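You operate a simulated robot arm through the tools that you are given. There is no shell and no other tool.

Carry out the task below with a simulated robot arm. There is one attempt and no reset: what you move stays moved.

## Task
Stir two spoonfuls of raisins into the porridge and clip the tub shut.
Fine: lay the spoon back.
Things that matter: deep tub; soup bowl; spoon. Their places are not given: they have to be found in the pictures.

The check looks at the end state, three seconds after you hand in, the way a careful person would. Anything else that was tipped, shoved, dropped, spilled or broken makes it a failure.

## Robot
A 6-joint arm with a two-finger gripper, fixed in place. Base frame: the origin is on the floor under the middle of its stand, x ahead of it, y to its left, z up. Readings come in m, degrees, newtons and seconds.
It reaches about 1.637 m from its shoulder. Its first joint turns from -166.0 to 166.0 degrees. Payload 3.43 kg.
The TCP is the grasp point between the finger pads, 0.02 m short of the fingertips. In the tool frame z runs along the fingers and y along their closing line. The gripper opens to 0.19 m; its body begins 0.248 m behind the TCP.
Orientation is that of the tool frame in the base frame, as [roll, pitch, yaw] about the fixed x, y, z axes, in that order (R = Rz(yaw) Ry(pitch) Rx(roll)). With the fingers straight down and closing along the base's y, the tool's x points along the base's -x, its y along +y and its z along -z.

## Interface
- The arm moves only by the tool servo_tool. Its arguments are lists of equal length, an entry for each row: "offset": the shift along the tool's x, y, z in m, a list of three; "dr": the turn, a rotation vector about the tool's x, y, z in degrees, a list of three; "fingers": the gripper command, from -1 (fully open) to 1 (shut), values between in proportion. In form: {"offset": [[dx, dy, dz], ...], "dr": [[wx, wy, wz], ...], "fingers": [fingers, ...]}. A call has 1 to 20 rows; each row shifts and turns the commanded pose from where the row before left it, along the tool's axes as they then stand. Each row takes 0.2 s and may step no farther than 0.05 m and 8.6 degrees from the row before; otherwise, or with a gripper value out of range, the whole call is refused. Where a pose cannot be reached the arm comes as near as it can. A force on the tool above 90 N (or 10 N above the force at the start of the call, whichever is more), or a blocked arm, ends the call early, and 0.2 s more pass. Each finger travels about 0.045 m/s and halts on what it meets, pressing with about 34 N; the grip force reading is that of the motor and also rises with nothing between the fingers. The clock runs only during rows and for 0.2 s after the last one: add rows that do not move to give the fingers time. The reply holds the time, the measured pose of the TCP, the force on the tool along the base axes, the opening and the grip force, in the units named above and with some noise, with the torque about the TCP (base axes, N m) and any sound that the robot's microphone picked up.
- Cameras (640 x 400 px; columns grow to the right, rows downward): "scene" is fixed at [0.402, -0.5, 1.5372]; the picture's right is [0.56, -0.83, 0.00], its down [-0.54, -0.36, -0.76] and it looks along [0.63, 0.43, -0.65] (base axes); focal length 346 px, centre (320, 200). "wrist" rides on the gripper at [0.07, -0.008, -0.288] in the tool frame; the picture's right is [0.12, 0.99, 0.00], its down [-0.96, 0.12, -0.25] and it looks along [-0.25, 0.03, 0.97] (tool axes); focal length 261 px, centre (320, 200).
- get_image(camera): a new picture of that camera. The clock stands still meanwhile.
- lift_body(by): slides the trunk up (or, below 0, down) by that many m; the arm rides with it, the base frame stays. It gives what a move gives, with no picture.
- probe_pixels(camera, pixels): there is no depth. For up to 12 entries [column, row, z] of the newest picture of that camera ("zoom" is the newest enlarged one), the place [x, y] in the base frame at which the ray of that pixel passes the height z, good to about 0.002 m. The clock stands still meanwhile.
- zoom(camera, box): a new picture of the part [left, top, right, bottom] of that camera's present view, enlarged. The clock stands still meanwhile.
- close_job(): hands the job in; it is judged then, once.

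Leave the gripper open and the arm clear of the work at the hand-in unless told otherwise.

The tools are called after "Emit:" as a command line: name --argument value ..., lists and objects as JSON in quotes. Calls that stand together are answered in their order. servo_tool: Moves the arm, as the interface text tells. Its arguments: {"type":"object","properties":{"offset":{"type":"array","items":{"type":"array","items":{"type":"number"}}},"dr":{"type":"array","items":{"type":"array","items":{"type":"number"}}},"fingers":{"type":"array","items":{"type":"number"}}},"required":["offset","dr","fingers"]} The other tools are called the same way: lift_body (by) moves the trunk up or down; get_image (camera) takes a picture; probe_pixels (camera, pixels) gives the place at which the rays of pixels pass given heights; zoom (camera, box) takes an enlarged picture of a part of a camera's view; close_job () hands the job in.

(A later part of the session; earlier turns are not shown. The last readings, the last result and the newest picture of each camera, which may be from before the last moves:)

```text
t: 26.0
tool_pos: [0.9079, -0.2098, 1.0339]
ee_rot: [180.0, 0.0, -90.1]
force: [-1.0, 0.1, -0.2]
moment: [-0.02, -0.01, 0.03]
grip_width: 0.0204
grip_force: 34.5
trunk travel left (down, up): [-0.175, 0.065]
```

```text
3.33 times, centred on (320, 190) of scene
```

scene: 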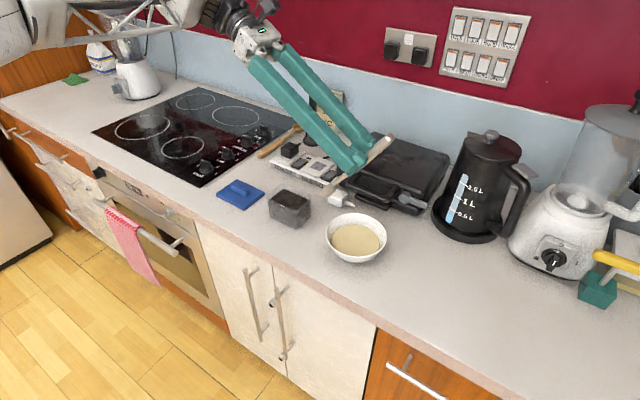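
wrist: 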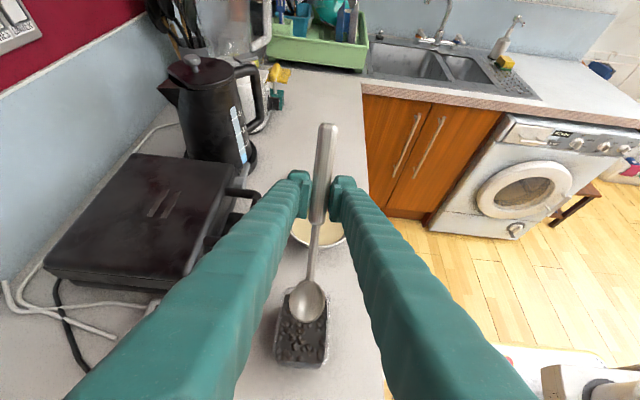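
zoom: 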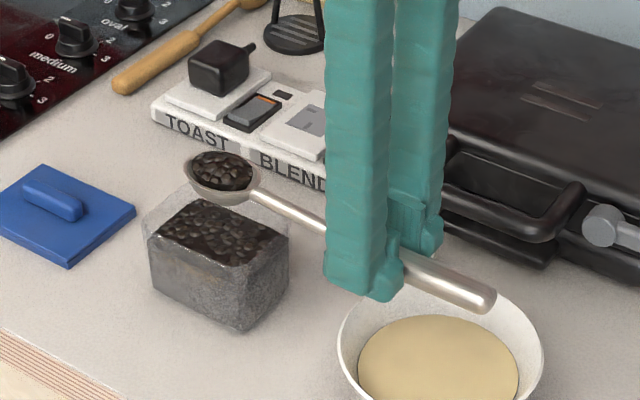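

The spoon came out level and well filled with raisins. I'll raise 3 cm and carry it slowly, level, toward the porridge so the spoon bowl is above the porridge centre (TCP y≈-0.402).

Emit:
servo_tool --offset '[[0, 0, -0.01], [0, 0, -0.012], [0, 0, -0.008], [0.01, 0.0005, 0], [0.016, 0.0005, 0], [0.016, 0.0005, 0], [0.016, 0.0005, 0], [0.016, 0.0005, 0], [0.016, 0.0005, 0], [0.016, 0.0005, 0], [0.016, 0.0005, 0], [0.016, 0.0005, 0], [0.016, 0.0005, 0], [0.016, 0.0005, 0], [0.016, 0.0005, 0], [0.006, 0.0005, 0], [0, 0, 0]]' --dr '[[0, 0, 0], [0, 0, 0], [0, 0, 0], [0, 0, 0], [0, 0, 0], [0, 0, 0], [0, 0, 0], [0, 0, 0], [0, 0, 0], [0, 0, 0], [0, 0, 0], [0, 0, 0], [0, 0, 0], [0, 0, 0], [0, 0, 0], [0, 0, 0], [0, 0, 0]]' --fingers '[1, 1, 1, 1, 1, 1, 1, 1, 1, 1, 1, 1, 1, 1, 1, 1, 1]'

Emit:
zoom --camera "wrist" --box '[230, 210, 390, 370]'

Emit:
zoom --camera "scene" --box '[260, 130, 460, 280]'

```text
t: 29.6
tool_pos: [0.9006, -0.4014, 1.0632]
ee_rot: [180.0, 0.1, -90.0]
force: [0.6, 0.9, -0.4]
moment: [-0.03, -0.03, -0.06]
grip_width: 0.0204
grip_force: 34.0
trunk travel left (down, up): [-0.175, 0.065]
```

```text
2.50 times, centred on (310, 290) of wrist
```

zoom: 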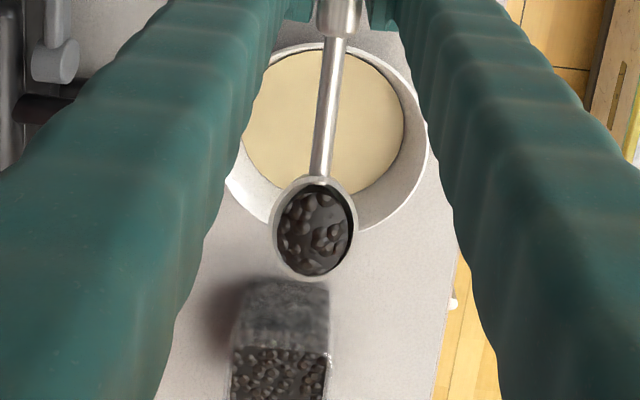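

```text
2.67 times, centred on (360, 205) of scene
```

zoom: 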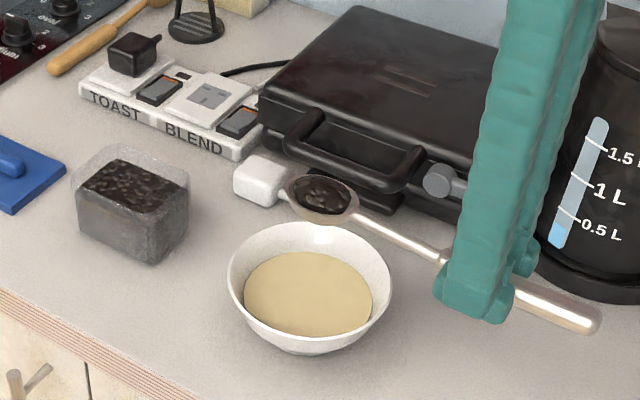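

The load is still in the spoon. I'll zoom closer to check whether any raisins were lost on the way and that the counter is clean.

Emit:
zoom --camera "wrist" --box '[280, 260, 350, 330]'

Emit:
zoom --camera "scene" --box '[270, 170, 370, 240]'

```text
5.71 times, centred on (315, 295) of wrist
```

zoom: 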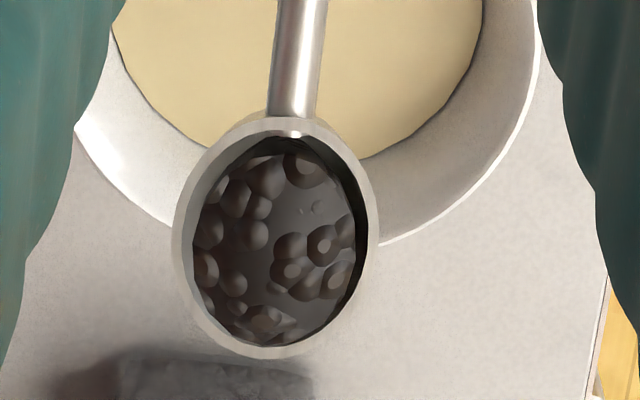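

```text
5.71 times, centred on (320, 205) of scene
```

zoom: 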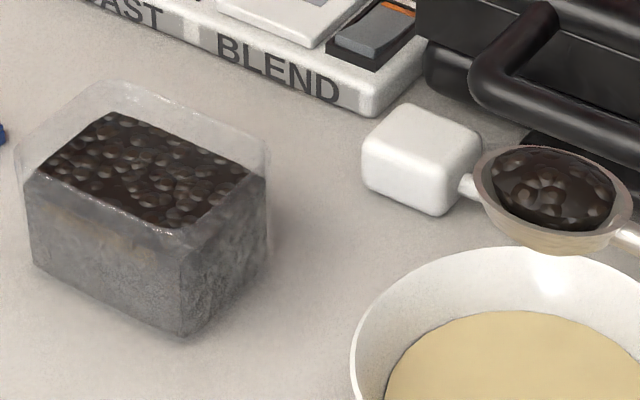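

No spilled raisins are visible. Now I'll lower the level spoon about 4 cm and start tipping it over the porridge centre, up to 40° tilt, then look.

Emit:
servo_tool --offset '[[0, 0, 0.014], [0, 0, 0.015], [0, 0, 0.014], [0.0023, 0, -0.0105], [0.0023, 0, -0.0105], [0.002, 0, -0.00955], [0.002, 0, -0.00955], [0.0015, 0, -0.00865], [0.0015, 0, -0.00865], [0.0001, 0, -0.0087], [0.0001, 0, -0.0087], [-0.0008, 0, -0.0088], [-0.0008, 0, -0.0088], [0, 0, 0]]' --dr '[[0, 0, 0], [0, 0, 0], [0, 0, 0], [0, 4, 0], [0, 4, 0], [0, 4, 0], [0, 4, 0], [0, 4, 0], [0, 4, 0], [0, 4, 0], [0, 4, 0], [0, 4, 0], [0, 4, 0], [0, 0, 0]]' --fingers '[1, 1, 1, 1, 1, 1, 1, 1, 1, 1, 1, 1, 1, 1]'

Emit:
zoom --camera "wrist" --box '[230, 210, 390, 370]'

Emit:
zoom --camera "scene" --box '[280, 150, 440, 270]'

```text
t: 32.6
tool_pos: [0.901, -0.3833, 1.1084]
ee_rot: [-180.0, -40.0, -90.0]
force: [0.3, -0.8, -0.5]
moment: [-0.03, -0.04, 0.03]
grip_width: 0.0205
grip_force: 34.3
trunk travel left (down, up): [-0.175, 0.065]
```

```text
2.50 times, centred on (310, 290) of wrist
```

zoom: 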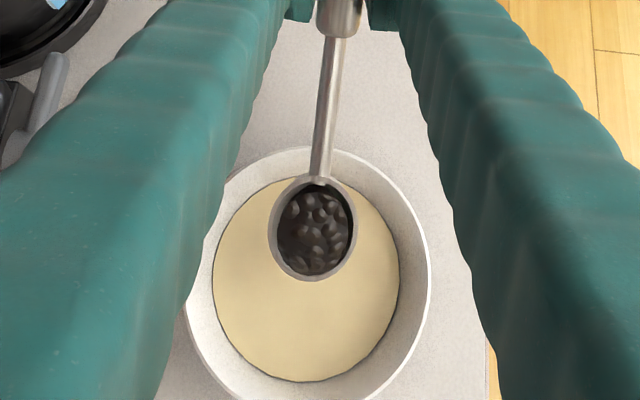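

```text
3.33 times, centred on (360, 210) of scene
```

zoom: 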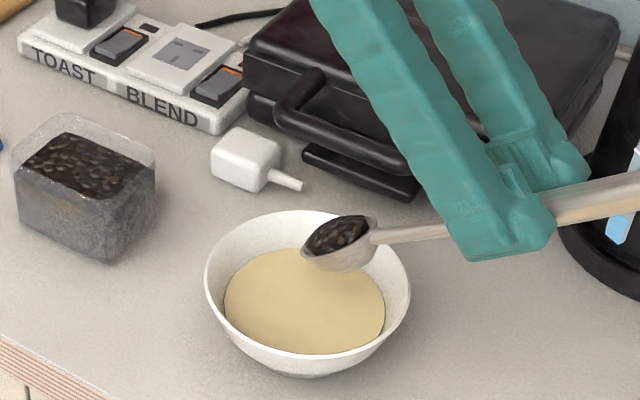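

At 40° the raisins still sit in the spoon, over the porridge. I'll continue tipping to 80°, keeping the tip low over the porridge.

Emit:
servo_tool --offset '[[-0.0016, 0, -0.0091], [-0.0016, 0, -0.0091], [-0.002, 0, -0.0106], [-0.002, 0, -0.0106], [-0.0017, 0, -0.011], [-0.0017, 0, -0.011], [-0.0014, 0, -0.01135], [-0.0014, 0, -0.01135], [-0.001, 0, -0.0115], [-0.001, 0, -0.0115], [0, 0, 0], [0, 0, 0], [0, 0, 0]]' --dr '[[0, 4, 0], [0, 4, 0], [0, 4, 0], [0, 4, 0], [0, 4, 0], [0, 4, 0], [0, 4, 0], [0, 4, 0], [0, 4, 0], [0, 4, 0], [0, 0, 0], [0, 0, 0], [0, 0, 0]]' --fingers '[1, 1, 1, 1, 1, 1, 1, 1, 1, 1, 1, 1, 1]'

Emit:
zoom --camera "wrist" --box '[230, 210, 390, 370]'

Emit:
zoom --camera "scene" --box '[280, 150, 440, 270]'

```text
t: 35.4
tool_pos: [0.9022, -0.2844, 1.1496]
ee_rot: [-180.0, -80.0, -90.0]
force: [0.4, -0.6, -0.3]
moment: [0.01, -0.03, 0.01]
grip_width: 0.0203
grip_force: 34.1
trunk travel left (down, up): [-0.175, 0.065]
```

```text
2.50 times, centred on (310, 290) of wrist
```

zoom: 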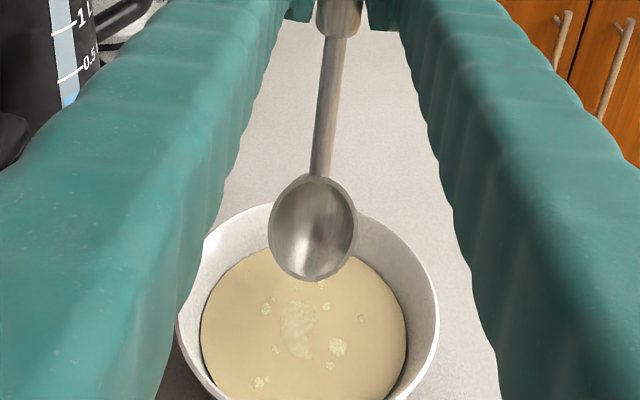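

```text
3.33 times, centred on (360, 210) of scene
```

zoom: 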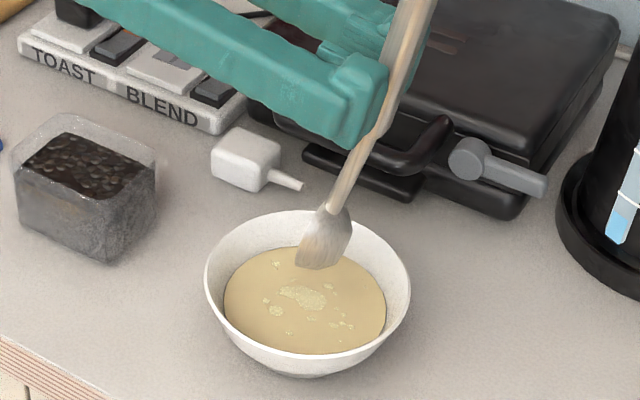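

The spoon is empty and the porridge shows disturbed patches where the load fell in. I'll raise, return to 55° tilt and go back above the tub for the second spoonful.

Emit:
servo_tool --offset '[[0.0197, 0, -0.0035], [0.0197, 0, -0.0035], [0, 0, 0], [0, 0, 0], [0, 0, 0], [-0.0219, -0.0014, -0.0173], [-0.0219, -0.0014, -0.0173], [-0.0219, -0.0014, -0.0173], [-0.0219, -0.0014, -0.0173], [-0.0219, -0.0014, -0.0173], [0, 0, 0]]' --dr '[[0, 0, 0], [0, 0, 0], [0, -8.4, 0], [0, -8.4, 0], [0, -8.2, 0], [0, 0, 0], [0, 0, 0], [0, 0, 0], [0, 0, 0], [0, 0, 0], [0, 0, 0]]' --fingers '[1, 1, 1, 1, 1, 1, 1, 1, 1, 1, 1]'

Emit:
zoom --camera "wrist" --box '[230, 210, 390, 370]'

Emit:
zoom --camera "scene" --box '[240, 150, 400, 270]'

```text
t: 37.8
tool_pos: [0.9101, -0.1498, 1.1509]
ee_rot: [180.0, -55.0, -90.0]
force: [0.0, -0.2, -0.7]
moment: [0.0, -0.02, -0.02]
grip_width: 0.0204
grip_force: 34.1
trunk travel left (down, up): [-0.175, 0.065]
```

```text
2.50 times, centred on (310, 290) of wrist
```

zoom: 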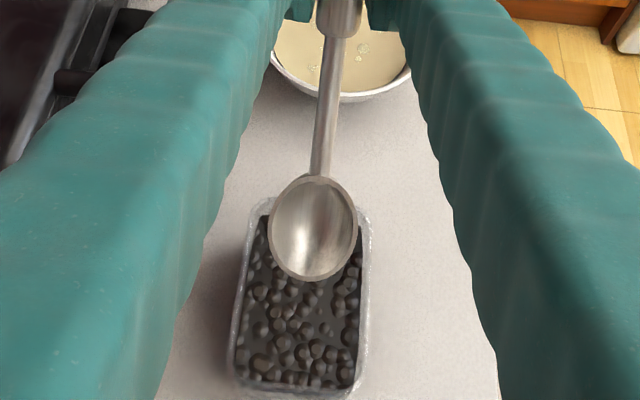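

```text
3.33 times, centred on (320, 210) of scene
```

zoom: 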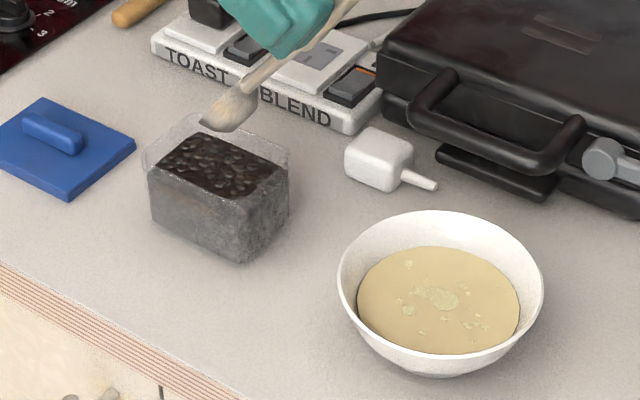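

In position again over the tub; the first load left the tub slightly lower. I'll repeat the vertical descent (about 0.081 m, to tip z≈0.923).

Emit:
servo_tool --offset '[[-0.0083, 0, 0.0058], [-0.0083, 0, 0.0058], [-0.0083, 0, 0.0058], [-0.0083, 0, 0.0058], [-0.0083, 0, 0.0058], [-0.0083, 0, 0.0058], [-0.0083, 0, 0.0058], [-0.0083, 0, 0.0058], [0, 0, 0]]' --dr '[[0, 0, 0], [0, 0, 0], [0, 0, 0], [0, 0, 0], [0, 0, 0], [0, 0, 0], [0, 0, 0], [0, 0, 0], [0, 0, 0]]' --fingers '[1, 1, 1, 1, 1, 1, 1, 1, 1]'

Emit:
zoom --camera "wrist" --box '[250, 260, 370, 380]'

```text
t: 39.8
tool_pos: [0.9097, -0.1504, 1.0685]
ee_rot: [180.0, -55.0, -90.1]
force: [-0.7, 0.0, -0.8]
moment: [-0.03, 0.0, 0.01]
grip_width: 0.0206
grip_force: 33.6
trunk travel left (down, up): [-0.175, 0.065]
```

```text
3.33 times, centred on (310, 320) of wrist
```

zoom: 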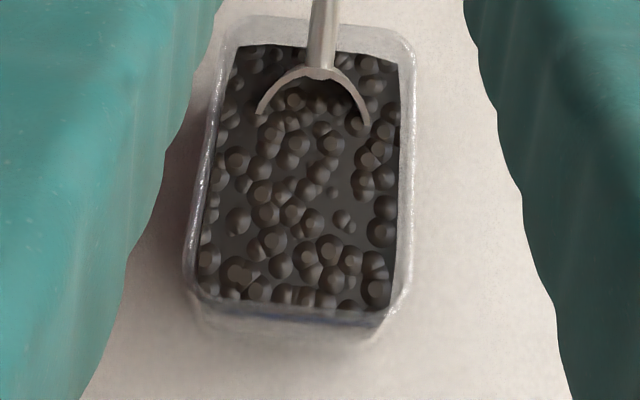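

The bowl is submerged like before with no contact force. I'll repeat the same scoop motion: sweep, level and rise.

Emit:
servo_tool --offset '[[0.0, 0, 0.0067], [0.0, 0, 0.0067], [0.0005, 0, 0.0064], [0.0005, 0, 0.0064], [0.00095, 0, 0.0066], [0.00095, 0, 0.0066], [0.001, 0, 0.0063], [0.001, 0, 0.0063], [0.0028, 0, 0.00375], [0.0028, 0, 0.00375], [0.0024, 0, 0.003], [0.0024, 0, 0.003], [0.00135, 0, 0.0002], [0.00135, 0, 0.0002], [0.0007, 0, -0.0045], [0.0007, 0, -0.0045], [0, 0, 0]]' --dr '[[0, -3.75, 0], [0, -3.75, 0], [0, -3.75, 0], [0, -3.75, 0], [0, -3.75, 0], [0, -3.75, 0], [0, -3.75, 0], [0, -3.75, 0], [0, -3.5, 0], [0, -3.5, 0], [0, -4, 0], [0, -4, 0], [0, -3, 0], [0, -3, 0], [0, -2, 0], [0, -2, 0], [0, 0, 0]]' --fingers '[1, 1, 1, 1, 1, 1, 1, 1, 1, 1, 1, 1, 1, 1, 1, 1, 1]'

Emit:
zoom --camera "wrist" --box '[250, 230, 370, 350]'

Emit:
zoom --camera "scene" --box '[240, 130, 400, 250]'

```text
t: 43.4
tool_pos: [0.9102, -0.2077, 1.0315]
ee_rot: [180.0, 0.0, -90.0]
force: [0.1, -0.1, -1.1]
moment: [-0.02, -0.03, 0.03]
grip_width: 0.0205
grip_force: 34.1
trunk travel left (down, up): [-0.175, 0.065]
```

```text
3.33 times, centred on (310, 290) of wrist
```

zoom: 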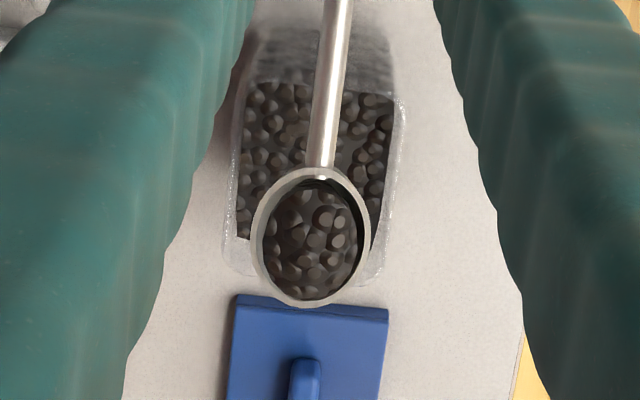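

```text
3.33 times, centred on (320, 190) of scene
```

zoom: 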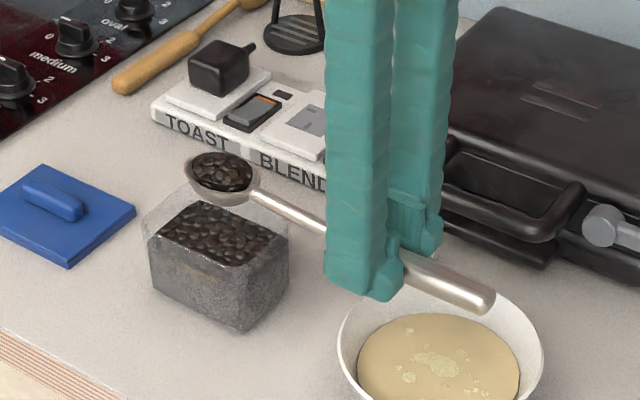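

Second load looks full. I'll raise and carry it level to the porridge the same way.

Emit:
servo_tool --offset '[[0, 0, -0.01], [0, 0, -0.012], [0, 0, -0.01], [0.01, 0.0007, 0], [0.016, 0.0007, 0], [0.016, 0.0007, 0], [0.016, 0.0007, 0], [0.016, 0.0007, 0], [0.016, 0.0007, 0], [0.016, 0.0007, 0], [0.016, 0.0007, 0], [0.016, 0.0007, 0], [0.016, 0.0007, 0], [0.016, 0.0007, 0], [0.016, 0.0007, 0], [0.009, 0.0005, 0], [0, 0, 0]]' --dr '[[0, 0, 0], [0, 0, 0], [0, 0, 0], [0, 0, 0], [0, 0, 0], [0, 0, 0], [0, 0, 0], [0, 0, 0], [0, 0, 0], [0, 0, 0], [0, 0, 0], [0, 0, 0], [0, 0, 0], [0, 0, 0], [0, 0, 0], [0, 0, 0], [0, 0, 0]]' --fingers '[1, 1, 1, 1, 1, 1, 1, 1, 1, 1, 1, 1, 1, 1, 1, 1, 1]'

Emit:
zoom --camera "wrist" --box '[230, 210, 390, 370]'

Emit:
zoom --camera "scene" --box '[260, 130, 460, 280]'

```text
t: 47.0
tool_pos: [0.9013, -0.4021, 1.0648]
ee_rot: [180.0, 0.0, -90.0]
force: [0.5, -0.8, -0.1]
moment: [-0.01, 0.01, 0.02]
grip_width: 0.0203
grip_force: 34.2
trunk travel left (down, up): [-0.175, 0.065]
```

```text
2.50 times, centred on (310, 290) of wrist
```

zoom: 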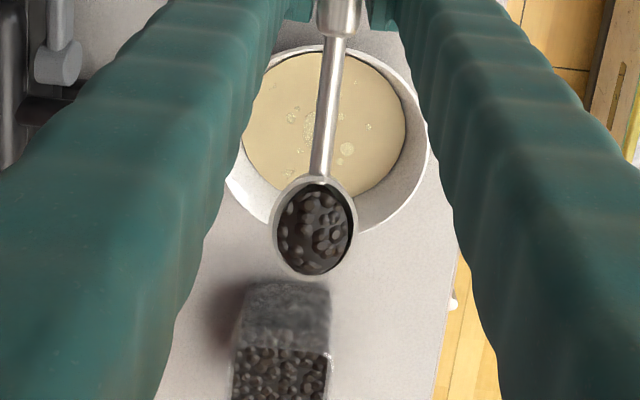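

```text
2.67 times, centred on (360, 205) of scene
```

zoom: 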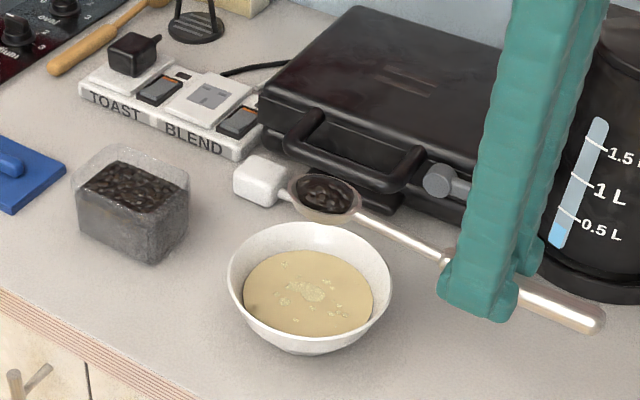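

The load is intact and the spoon is above the porridge. I'll lower it and begin tipping to 40° as before.

Emit:
servo_tool --offset '[[0, 0, 0.015], [0, 0, 0.015], [0, 0, 0.014], [0.0023, 0, -0.0105], [0.0023, 0, -0.0105], [0.002, 0, -0.00955], [0.002, 0, -0.00955], [0.0015, 0, -0.00865], [0.0015, 0, -0.00865], [0.0001, 0, -0.0087], [0.0001, 0, -0.0087], [-0.0008, 0, -0.0088], [-0.0008, 0, -0.0088], [0, 0, 0]]' --dr '[[0, 0, 0], [0, 0, 0], [0, 0, 0], [0, 4, 0], [0, 4, 0], [0, 4, 0], [0, 4, 0], [0, 4, 0], [0, 4, 0], [0, 4, 0], [0, 4, 0], [0, 4, 0], [0, 4, 0], [0, 0, 0]]' --fingers '[1, 1, 1, 1, 1, 1, 1, 1, 1, 1, 1, 1, 1, 1]'

Emit:
servo_tool --offset '[[-0.0016, 0, -0.0091], [-0.0016, 0, -0.0091], [-0.002, 0, -0.0106], [-0.002, 0, -0.0106], [-0.0017, 0, -0.011], [-0.0017, 0, -0.011], [-0.0014, 0, -0.01135], [-0.0014, 0, -0.01135], [-0.001, 0, -0.0115], [-0.001, 0, -0.0115], [0, 0, 0], [0, 0, 0], [0, 0, 0]]' --dr '[[0, 4, 0], [0, 4, 0], [0, 4, 0], [0, 4, 0], [0, 4, 0], [0, 4, 0], [0, 4, 0], [0, 4, 0], [0, 4, 0], [0, 4, 0], [0, 0, 0], [0, 0, 0], [0, 0, 0]]' --fingers '[1, 1, 1, 1, 1, 1, 1, 1, 1, 1, 1, 1, 1]'

Emit:
zoom --camera "wrist" --box '[230, 210, 390, 370]'

Emit:
zoom --camera "scene" --box '[280, 150, 440, 270]'

```text
t: 50.0
tool_pos: [0.9013, -0.3869, 1.1086]
ee_rot: [180.0, -40.1, -90.0]
force: [0.1, 0.3, -0.2]
moment: [-0.02, -0.02, -0.01]
grip_width: 0.0206
grip_force: 34.4
trunk travel left (down, up): [-0.175, 0.065]
```

```text
t: 52.8
tool_pos: [0.8992, -0.2874, 1.1505]
ee_rot: [-179.9, -80.0, -90.0]
force: [0.2, 0.2, -0.9]
moment: [0.0, 0.01, 0.01]
grip_width: 0.0205
grip_force: 33.5
trunk travel left (down, up): [-0.175, 0.065]
```

```text
2.50 times, centred on (310, 290) of wrist
```

zoom: 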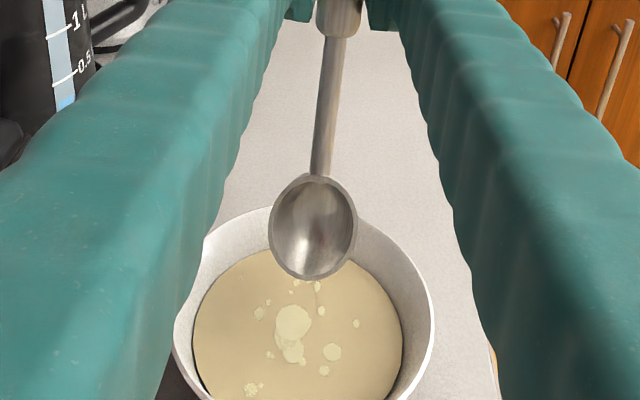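

```text
3.33 times, centred on (360, 210) of scene
```

zoom: 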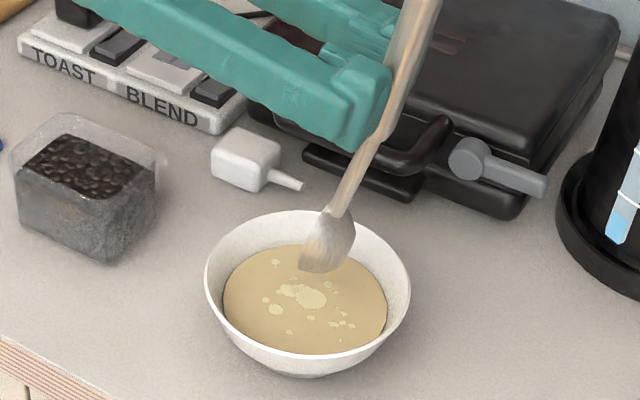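

The second spoonful is in: brighter unmixed patches are visible on the porridge and the spoon is empty. Next I'll lower the near-vertical spoon into the porridge (tip to z≈0.930, about 18 mm deep) near the bowl's centre, ready to stir.

Emit:
servo_tool --offset '[[-0.0134, 0, -0.0018], [-0.0134, 0, -0.0018], [-0.0121, 0, 0.0021], [-0.0107, 0, 0.0019], [0, 0, 0]]' --dr '[[0, 0, 0], [0, 0, 0], [0, 0, 0], [0, 0, 0], [0, 0, 0]]' --fingers '[1, 1, 1, 1, 1]'

Emit:
zoom --camera "wrist" --box '[230, 230, 390, 390]'

Emit:
zoom --camera "scene" --box '[280, 150, 440, 270]'

```text
t: 54.0
tool_pos: [0.8997, -0.2788, 1.1017]
ee_rot: [179.9, -80.0, -90.0]
force: [0.4, -0.5, -0.7]
moment: [0.0, 0.0, -0.02]
grip_width: 0.0205
grip_force: 33.7
trunk travel left (down, up): [-0.175, 0.065]
```

```text
2.50 times, centred on (310, 310) of wrist
```

zoom: 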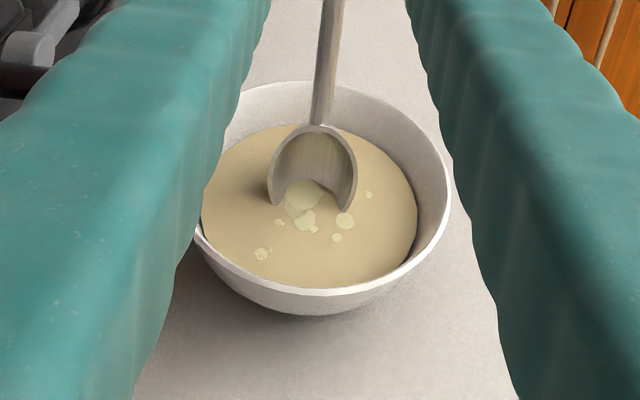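

```text
3.33 times, centred on (360, 210) of scene
```

zoom: 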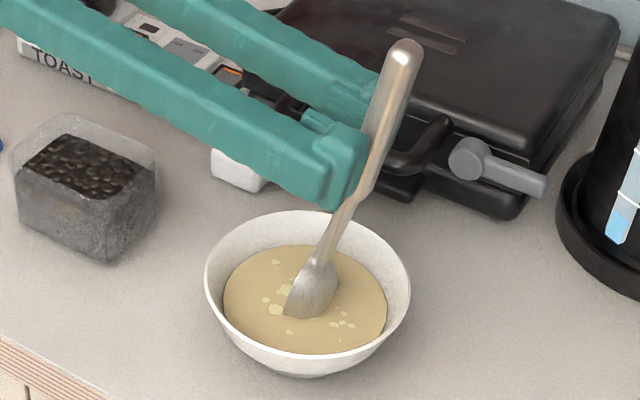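

The spoon tip is in the porridge with no contact force. I'll make one gentle circular stir of radius 22 mm around the centre and check the force.

Emit:
servo_tool --offset '[[0, -0.011, 0], [0, -0.011, 0], [-0.00191, 0.00295, -0.01083], [-0.0014, 0.00805, -0.00793], [-0.00051, 0.011, -0.0029], [0.00051, 0.011, 0.0029], [0.0014, 0.00805, 0.00793], [0.00191, 0.00295, 0.01083], [0.00191, -0.00295, 0.01083], [0.0014, -0.00805, 0.00793], [0.00051, -0.011, 0.0029], [-0.00051, -0.011, -0.0029], [-0.0014, -0.00805, -0.00793], [-0.00191, -0.00295, -0.01083]]' --dr '[[0, 0, 0], [0, 0, 0], [0, 0, 0], [0, 0, 0], [0, 0, 0], [0, 0, 0], [0, 0, 0], [0, 0, 0], [0, 0, 0], [0, 0, 0], [0, 0, 0], [0, 0, 0], [0, 0, 0], [0, 0, 0]]' --fingers '[1, 1, 1, 1, 1, 1, 1, 1, 1, 1, 1, 1, 1, 1]'

Emit:
zoom --camera "wrist" --box '[230, 230, 390, 390]'

Emit:
zoom --camera "scene" --box '[280, 150, 440, 270]'

```text
t: 57.0
tool_pos: [0.922, -0.2785, 1.1013]
ee_rot: [179.9, -80.1, -90.0]
force: [0.0, -0.5, -0.4]
moment: [0.03, -0.03, 0.0]
grip_width: 0.0206
grip_force: 33.8
trunk travel left (down, up): [-0.175, 0.065]
```

```text
2.50 times, centred on (310, 310) of wrist
```

zoom: 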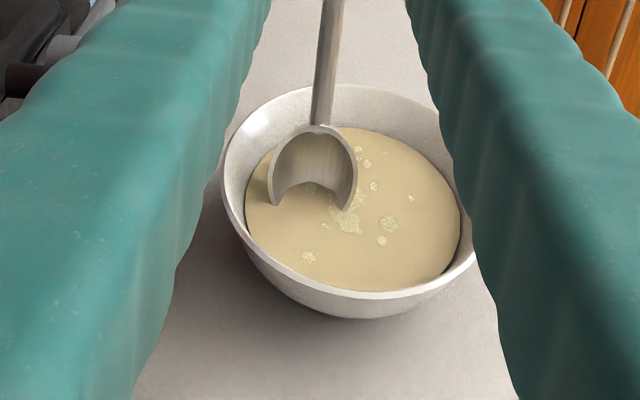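

```text
3.33 times, centred on (360, 210) of scene
```

zoom: 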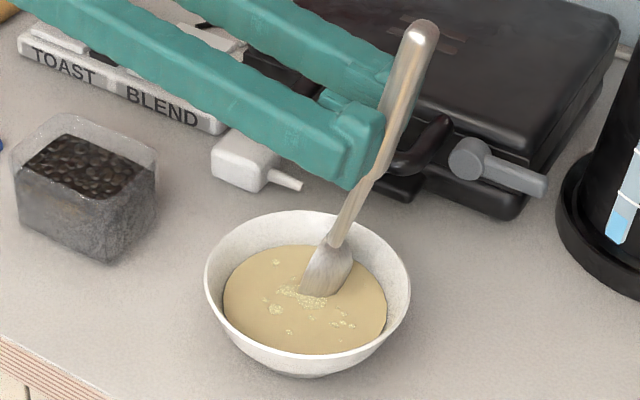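

The patches are fading where stirred and no contact force appears. I'll stir several more circles.

Emit:
servo_tool --offset '[[-0.00191, 0.00295, -0.01083], [-0.0014, 0.00805, -0.00793], [-0.00051, 0.011, -0.0029], [0.00051, 0.011, 0.0029], [0.0014, 0.00805, 0.00793], [0.00191, 0.00295, 0.01083], [0.00191, -0.00295, 0.01083], [0.0014, -0.00805, 0.00793], [0.00051, -0.011, 0.0029], [-0.00051, -0.011, -0.0029], [-0.0014, -0.00805, -0.00793], [-0.00191, -0.00295, -0.01083]]' --dr '[[0, 0, 0], [0, 0, 0], [0, 0, 0], [0, 0, 0], [0, 0, 0], [0, 0, 0], [0, 0, 0], [0, 0, 0], [0, 0, 0], [0, 0, 0], [0, 0, 0], [0, 0, 0]]' --fingers '[1, 1, 1, 1, 1, 1, 1, 1, 1, 1, 1, 1]'

Emit:
servo_tool --offset '[[-0.00191, 0.00295, -0.01083], [-0.0014, 0.00805, -0.00793], [-0.00051, 0.011, -0.0029], [0.00051, 0.011, 0.0029], [0.0014, 0.00805, 0.00793], [0.00191, 0.00295, 0.01083], [0.00191, -0.00295, 0.01083], [0.0014, -0.00805, 0.00793], [0.00051, -0.011, 0.0029], [-0.00051, -0.011, -0.0029], [-0.0014, -0.00805, -0.00793], [-0.00191, -0.00295, -0.01083]]' --dr '[[0, 0, 0], [0, 0, 0], [0, 0, 0], [0, 0, 0], [0, 0, 0], [0, 0, 0], [0, 0, 0], [0, 0, 0], [0, 0, 0], [0, 0, 0], [0, 0, 0], [0, 0, 0]]' --fingers '[1, 1, 1, 1, 1, 1, 1, 1, 1, 1, 1, 1]'

Emit:
zoom --camera "wrist" --box '[230, 230, 390, 390]'

Emit:
zoom --camera "scene" --box '[280, 150, 440, 270]'

```text
t: 59.6
tool_pos: [0.9227, -0.2794, 1.1026]
ee_rot: [179.9, -79.9, -90.1]
force: [0.0, 0.1, -1.1]
moment: [0.0, -0.03, 0.0]
grip_width: 0.0203
grip_force: 34.1
trunk travel left (down, up): [-0.175, 0.065]
```

```text
t: 62.2
tool_pos: [0.9216, -0.2798, 1.1007]
ee_rot: [179.9, -80.0, -89.9]
force: [-0.1, -0.1, -1.2]
moment: [0.0, -0.01, 0.05]
grip_width: 0.0206
grip_force: 34.5
trunk travel left (down, up): [-0.175, 0.065]
```

```text
2.50 times, centred on (310, 310) of wrist
```

zoom: 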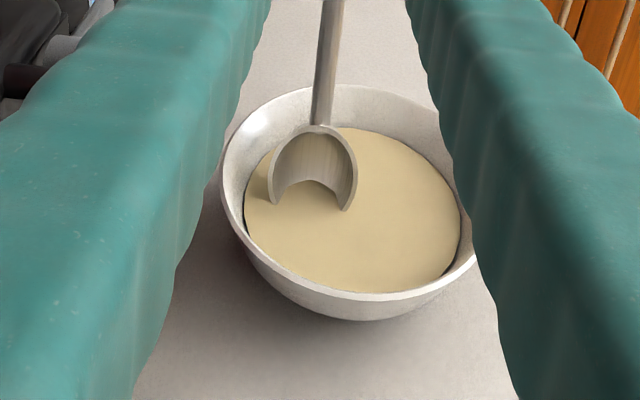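

```text
3.33 times, centred on (360, 210) of scene
```

zoom: 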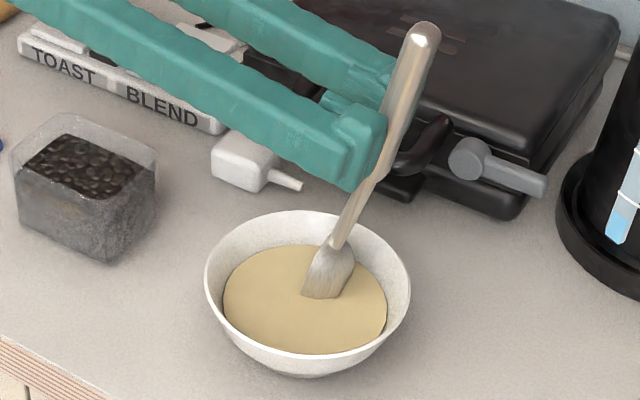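

The porridge surface is now uniform: mixed. I'll do one more circle for good measure, return to the centre and lift the spoon straight out by 0.10 m, pausing over the bowl.

Emit:
servo_tool --offset '[[-0.00191, 0.00295, -0.01083], [-0.0014, 0.00805, -0.00793], [-0.00051, 0.011, -0.0029], [0.00051, 0.011, 0.0029], [0.0014, 0.00805, 0.00793], [0.00191, 0.00295, 0.01083], [0.00191, -0.00295, 0.01083], [0.0014, -0.00805, 0.00793], [0.00051, -0.011, 0.0029], [-0.00051, -0.011, -0.0029], [-0.0014, -0.00805, -0.00793], [-0.00191, -0.00295, -0.01083], [0, 0.011, 0], [0, 0.011, 0]]' --dr '[[0, 0, 0], [0, 0, 0], [0, 0, 0], [0, 0, 0], [0, 0, 0], [0, 0, 0], [0, 0, 0], [0, 0, 0], [0, 0, 0], [0, 0, 0], [0, 0, 0], [0, 0, 0], [0, 0, 0], [0, 0, 0]]' --fingers '[1, 1, 1, 1, 1, 1, 1, 1, 1, 1, 1, 1, 1, 1]'

Emit:
servo_tool --offset '[[0.0099, 0, -0.0017], [0.0099, 0, -0.0017], [0.0099, 0, -0.0017], [0.0118, 0, -0.0021], [0.0119, 0, -0.0021], [0.015, 0, -0.0027], [0.015, 0, -0.0027], [0.015, 0, -0.0027], [0, 0, 0], [0, 0, 0], [0, 0, 0], [0, 0, 0], [0, 0, 0], [0, 0, 0]]' --dr '[[0, 0, 0], [0, 0, 0], [0, 0, 0], [0, 0, 0], [0, 0, 0], [0, 0, 0], [0, 0, 0], [0, 0, 0], [0, 0, 0], [0, 0, 0], [0, 0, 0], [0, 0, 0], [0, 0, 0], [0, 0, 0]]' --fingers '[1, 1, 1, 1, 1, 1, 1, 1, 1, 1, 1, 1, 1, 1]'

Emit:
zoom --camera "wrist" --box '[230, 230, 390, 390]'

Emit:
zoom --camera "scene" --box '[280, 150, 440, 270]'

```text
t: 65.2
tool_pos: [0.9002, -0.2776, 1.101]
ee_rot: [179.8, -80.0, -89.9]
force: [1.2, 0.3, -0.7]
moment: [-0.03, -0.01, 0.0]
grip_width: 0.0207
grip_force: 34.1
trunk travel left (down, up): [-0.175, 0.065]
```

```text
t: 68.2
tool_pos: [0.9005, -0.2801, 1.1996]
ee_rot: [180.0, -80.0, -90.0]
force: [0.1, -0.8, -1.1]
moment: [0.01, 0.0, -0.04]
grip_width: 0.0205
grip_force: 33.9
trunk travel left (down, up): [-0.175, 0.065]
```

```text
2.50 times, centred on (310, 310) of wrist
```

zoom: 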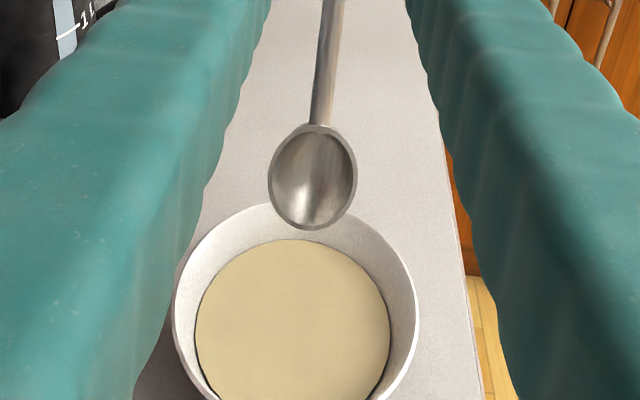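

```text
3.33 times, centred on (360, 210) of scene
```

zoom: 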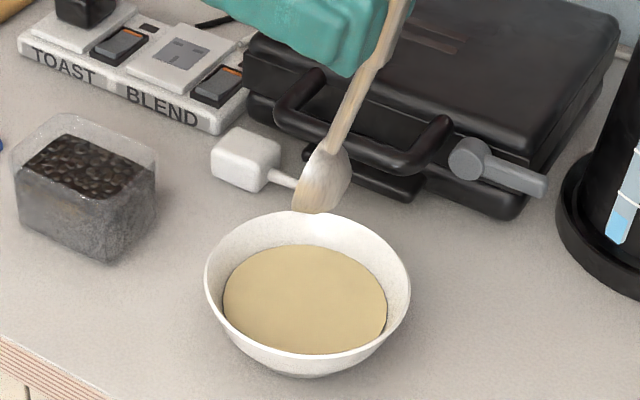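

The porridge is uniformly mixed and the spoon is clean. I'll level the spoon with its tip staying over the bowl.

Emit:
servo_tool --offset '[[-0.001, 0, 0.0241], [-0.001, 0, 0.0241], [-0.001, 0, 0.0241], [-0.001, 0, 0.0241], [-0.001, 0, 0.0241], [-0.001, 0, 0.0241], [-0.001, 0, 0.0241], [-0.001, 0, 0.0241], [-0.001, 0, 0.0241], [-0.001, 0, 0.0241], [0, 0, 0]]' --dr '[[0, -8, 0], [0, -8, 0], [0, -8, 0], [0, -8, 0], [0, -8, 0], [0, -8, 0], [0, -8, 0], [0, -8, 0], [0, -8, 0], [0, -8, 0], [0, 0, 0]]' --fingers '[1, 1, 1, 1, 1, 1, 1, 1, 1, 1, 1]'

Emit:
get_image --camera "wrist"

```text
t: 70.6
tool_pos: [0.9012, -0.427, 1.0342]
ee_rot: [-180.0, 0.1, -90.0]
force: [0.5, -0.1, -1.2]
moment: [0.04, 0.06, 0.02]
grip_width: 0.0205
grip_force: 33.7
trunk travel left (down, up): [-0.175, 0.065]
```

```text
taken
```

wrist: 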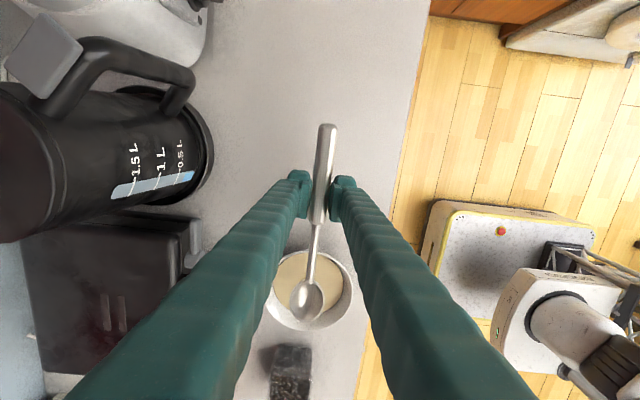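

Level again at (0.901,-0.427,1.034). I'll carry the spoon back over its original place (0.880,-0.5975) and lower to just above the counter.

Emit:
servo_tool --offset '[[0.0284, 0.0035, 0], [0.0284, 0.0035, 0], [0.0284, 0.0035, 0], [0.0284, 0.0035, 0], [0.0284, 0.0035, 0], [0.0284, 0.0033, 0], [0, 0, 0.02], [0, 0, 0.02], [0, 0, 0.02], [0, 0, 0.02], [0, 0, 0.012], [0, 0, 0]]' --dr '[[0, 0, 0], [0, 0, 0], [0, 0, 0], [0, 0, 0], [0, 0, 0], [0, 0, 0], [0, 0, 0], [0, 0, 0], [0, 0, 0], [0, 0, 0], [0, 0, 0], [0, 0, 0]]' --fingers '[1, 1, 1, 1, 1, 1, 1, 1, 1, 1, 1, 1]'

Emit:
get_image --camera "wrist"

Emit:
zoom --camera "scene" --box '[390, 240, 600, 370]'

```text
t: 73.2
tool_pos: [0.8815, -0.598, 0.9446]
ee_rot: [-179.9, 0.0, -90.1]
force: [0.4, -0.9, -1.1]
moment: [-0.03, 0.0, 0.02]
grip_width: 0.0205
grip_force: 34.0
trunk travel left (down, up): [-0.175, 0.065]
```

```text
taken
```

wrist: 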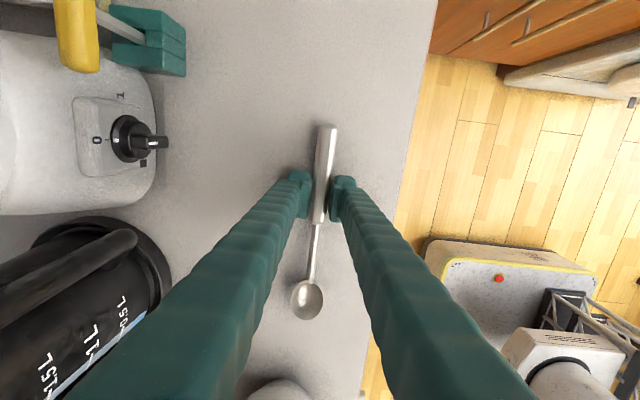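

```text
3.05 times, centred on (495, 305) of scene
```

zoom: 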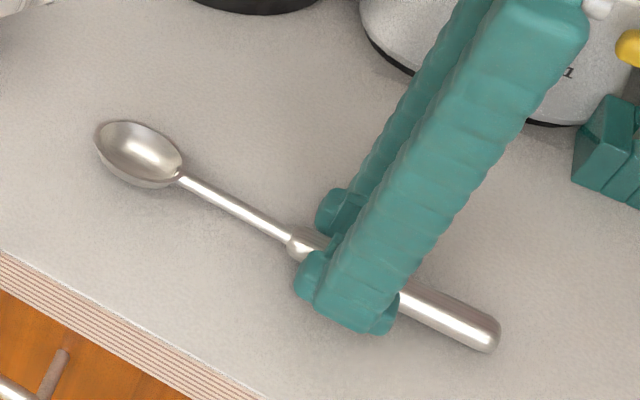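

About 14 mm to go. I'll lower gently to z≈0.9315 and read the force.

Emit:
servo_tool --offset '[[0, 0, 0.006], [0, 0, 0.004], [0, 0, 0.0025], [0, 0, 0]]' --dr '[[0, 0, 0], [0, 0, 0], [0, 0, 0], [0, 0, 0]]' --fingers '[1, 1, 1, 1]'

```text
t: 74.2
tool_pos: [0.8804, -0.5984, 0.9341]
ee_rot: [-179.8, -0.2, -90.1]
force: [3.7, -3.8, 19.0]
moment: [0.13, -0.11, -0.06]
grip_width: 0.0203
grip_force: 33.9
trunk travel left (down, up): [-0.175, 0.065]
```

The spoon touches the counter (19 N upward). I'll back off about 1 mm to relax the press, then open the fingers to let it rest.

Emit:
servo_tool --offset '[[0, 0, -0.001], [0, 0, 0]]' --dr '[[0, 0, 0], [0, 0, 0]]' --fingers '[1, 1]'

```text
t: 74.8
tool_pos: [0.8798, -0.5975, 0.9339]
ee_rot: [-180.0, 0.0, -90.0]
force: [5.2, -5.5, 19.2]
moment: [-0.26, -0.1, 0.01]
grip_width: 0.0207
grip_force: 33.7
trunk travel left (down, up): [-0.175, 0.065]
```

Force is still about 19 N. I'll raise another 1.5 mm and recheck.

Emit:
servo_tool --offset '[[0, 0, -0.0015], [0, 0, 0], [0, 0, 0]]' --dr '[[0, 0, 0], [0, 0, 0], [0, 0, 0]]' --fingers '[1, 1, 1]'

Emit:
zoom --camera "scene" --box '[390, 240, 600, 370]'

```text
t: 75.6
tool_pos: [0.8786, -0.5968, 0.9337]
ee_rot: [180.0, -0.1, -90.1]
force: [2.6, -4.0, 13.1]
moment: [-0.15, -0.02, 0.02]
grip_width: 0.0204
grip_force: 34.2
trunk travel left (down, up): [-0.175, 0.065]
```

```text
3.05 times, centred on (495, 305) of scene
```

zoom: 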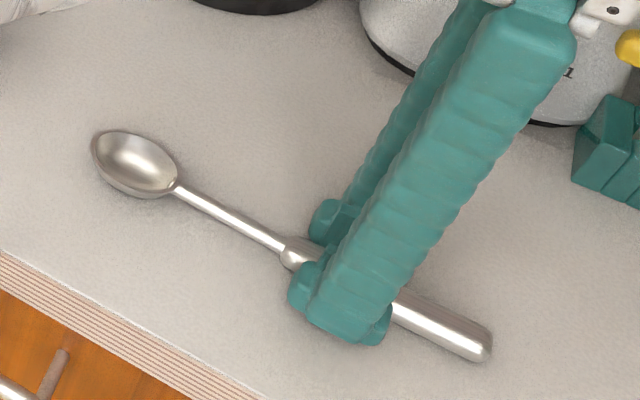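

Residual force is 13 N and falling; the spoon sits where it was. Opening the fingers now.

Emit:
servo_tool --offset '[[0, 0, -0.0005], [0, 0, 0], [0, 0, 0], [0, 0, 0], [0, 0, 0], [0, 0, 0], [0, 0, 0]]' --dr '[[0, 0, 0], [0, 0, 0], [0, 0, 0], [0, 0, 0], [0, 0, 0], [0, 0, 0], [0, 0, 0]]' --fingers '[0.8, 0.7, 0.6, 0.5, 0.3, 0.1, 0.1]'

Emit:
zoom --camera "scene" --box '[390, 240, 600, 370]'

Emit:
get_image --camera "wrist"

```text
t: 77.2
tool_pos: [0.879, -0.5962, 0.9331]
ee_rot: [180.0, -0.1, -90.0]
force: [-0.6, -0.5, -0.6]
moment: [0.01, -0.02, -0.02]
grip_width: 0.0855
grip_force: 0.1
trunk travel left (down, up): [-0.175, 0.065]
```

```text
3.05 times, centred on (495, 305) of scene
```

zoom: 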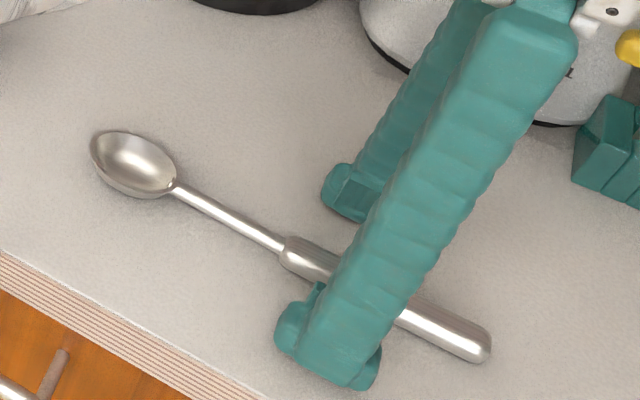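

```text
taken
```

wrist: 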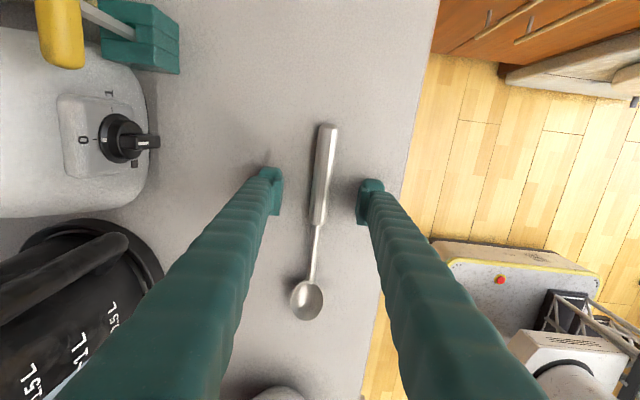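

The spoon lies in its original place and the gripper is free (force ~0). I'll rise 0.15 m and then travel to the lid at (0.90, 0.11).

Emit:
servo_tool --offset '[[0, 0, -0.015], [0, 0, -0.03], [0, 0, -0.03], [0, 0, -0.03], [0, 0, -0.03], [-0.047, -0.0014, 0], [-0.047, -0.0014, 0], [-0.047, -0.0014, 0], [-0.047, -0.0014, 0], [-0.047, -0.0014, 0], [-0.047, -0.0014, 0], [-0.047, -0.0014, 0], [-0.047, -0.0014, 0], [-0.047, -0.0014, 0], [-0.047, -0.0014, 0], [-0.047, -0.0014, 0], [-0.047, -0.0014, 0], [-0.047, -0.0014, 0], [-0.047, -0.0014, 0], [-0.047, -0.0014, 0]]' --dr '[[0, 0, 0], [0, 0, 0], [0, 0, 0], [0, 0, 0], [0, 0, 0], [0, 0, 0], [0, 0, 0], [0, 0, 0], [0, 0, 0], [0, 0, 0], [0, 0, 0], [0, 0, 0], [0, 0, 0], [0, 0, 0], [0, 0, 0], [0, 0, 0], [0, 0, 0], [0, 0, 0], [0, 0, 0], [0, 0, 0]]' --fingers '[0.1, 0.1, 0.1, 0.1, 0.1, 0.1, 0.1, 0.1, 0.1, 0.1, 0.1, 0.1, 0.1, 0.1, 0.1, 0.1, 0.1, 0.1, 0.1, 0.1]'

Emit:
get_image --camera "wrist"

Emit:
get_image --camera "scene"

```text
t: 81.4
tool_pos: [0.9016, 0.1095, 1.0702]
ee_rot: [180.0, -0.1, -90.1]
force: [-0.7, -0.6, -0.6]
moment: [0.15, 0.0, -0.02]
grip_width: 0.0856
grip_force: 0.0
trunk travel left (down, up): [-0.175, 0.065]
```

```text
taken
```

wrist: 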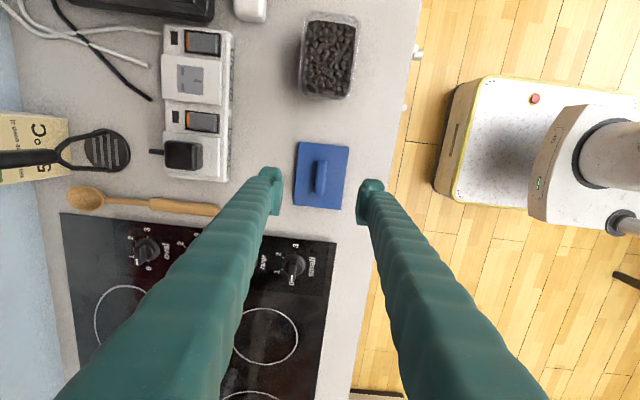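

```text
taken
```

scene: 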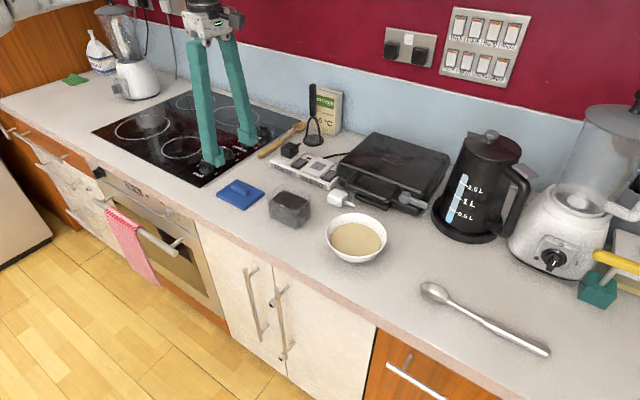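

Everything stands where it should; the spoon is back. The wrist view shows the tub at (328,57) and the lid at (321,175). I'll zoom in on both for precise measurement.

Emit:
zoom --camera "wrist" --box '[280, 130, 360, 220]'

Emit:
probe_pixels --camera "zoom" --pixels '[[320, 200, 0.93]]'

Emit:
zoom --camera "wrist" --box '[285, 0, 375, 110]'

```text
4.44 times, centred on (320, 175) of wrist
```

zoom: 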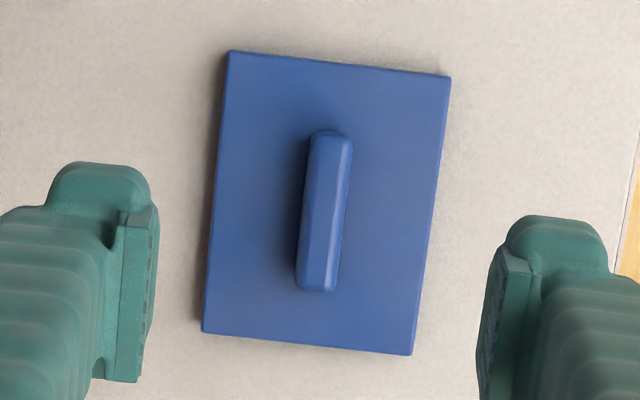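

```text
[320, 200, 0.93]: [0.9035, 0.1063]
```

```text
3.64 times, centred on (330, 55) of wrist
```

zoom: 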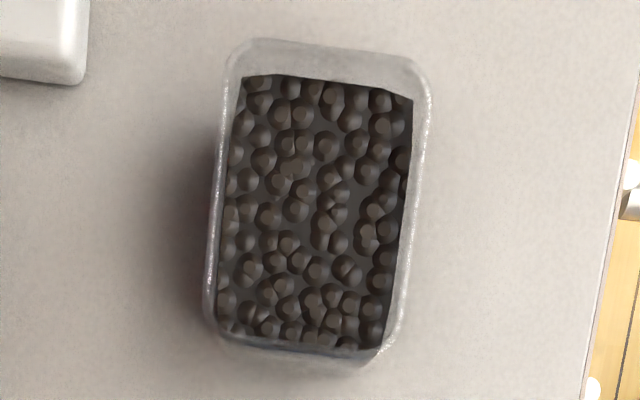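

I'll probe the tub rim mid-edges at z=0.975 and the lid corners/handle in the wrist picture.

Emit:
probe_pixels --camera "zoom" --pixels '[[216, 190, 0.975], [418, 215, 0.975], [330, 47, 0.975], [298, 346, 0.975], [228, 70, 0.975], [432, 95, 0.975], [206, 305, 0.975], [396, 335, 0.975]]'

Emit:
probe_pixels --camera "wrist" --pixels '[[299.7, 141.2, 0.918], [349.3, 147.1, 0.918], [293.4, 204.7, 0.918], [340.7, 209.9, 0.918], [321.1, 177.25, 0.93], [322.5, 160, 0.93], [318.9, 195, 0.93]]'

```text
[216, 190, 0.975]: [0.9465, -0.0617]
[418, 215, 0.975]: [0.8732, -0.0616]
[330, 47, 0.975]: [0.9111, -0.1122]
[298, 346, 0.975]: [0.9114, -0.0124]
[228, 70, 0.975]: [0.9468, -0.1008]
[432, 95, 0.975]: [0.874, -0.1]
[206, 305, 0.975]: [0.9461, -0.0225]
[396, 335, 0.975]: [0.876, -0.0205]
```

```text
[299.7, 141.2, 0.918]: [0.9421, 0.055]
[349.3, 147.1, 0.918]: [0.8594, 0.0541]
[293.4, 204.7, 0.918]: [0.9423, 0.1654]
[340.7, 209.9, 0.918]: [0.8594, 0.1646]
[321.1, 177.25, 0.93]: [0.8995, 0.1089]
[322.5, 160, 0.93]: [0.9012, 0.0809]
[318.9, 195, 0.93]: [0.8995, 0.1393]
```

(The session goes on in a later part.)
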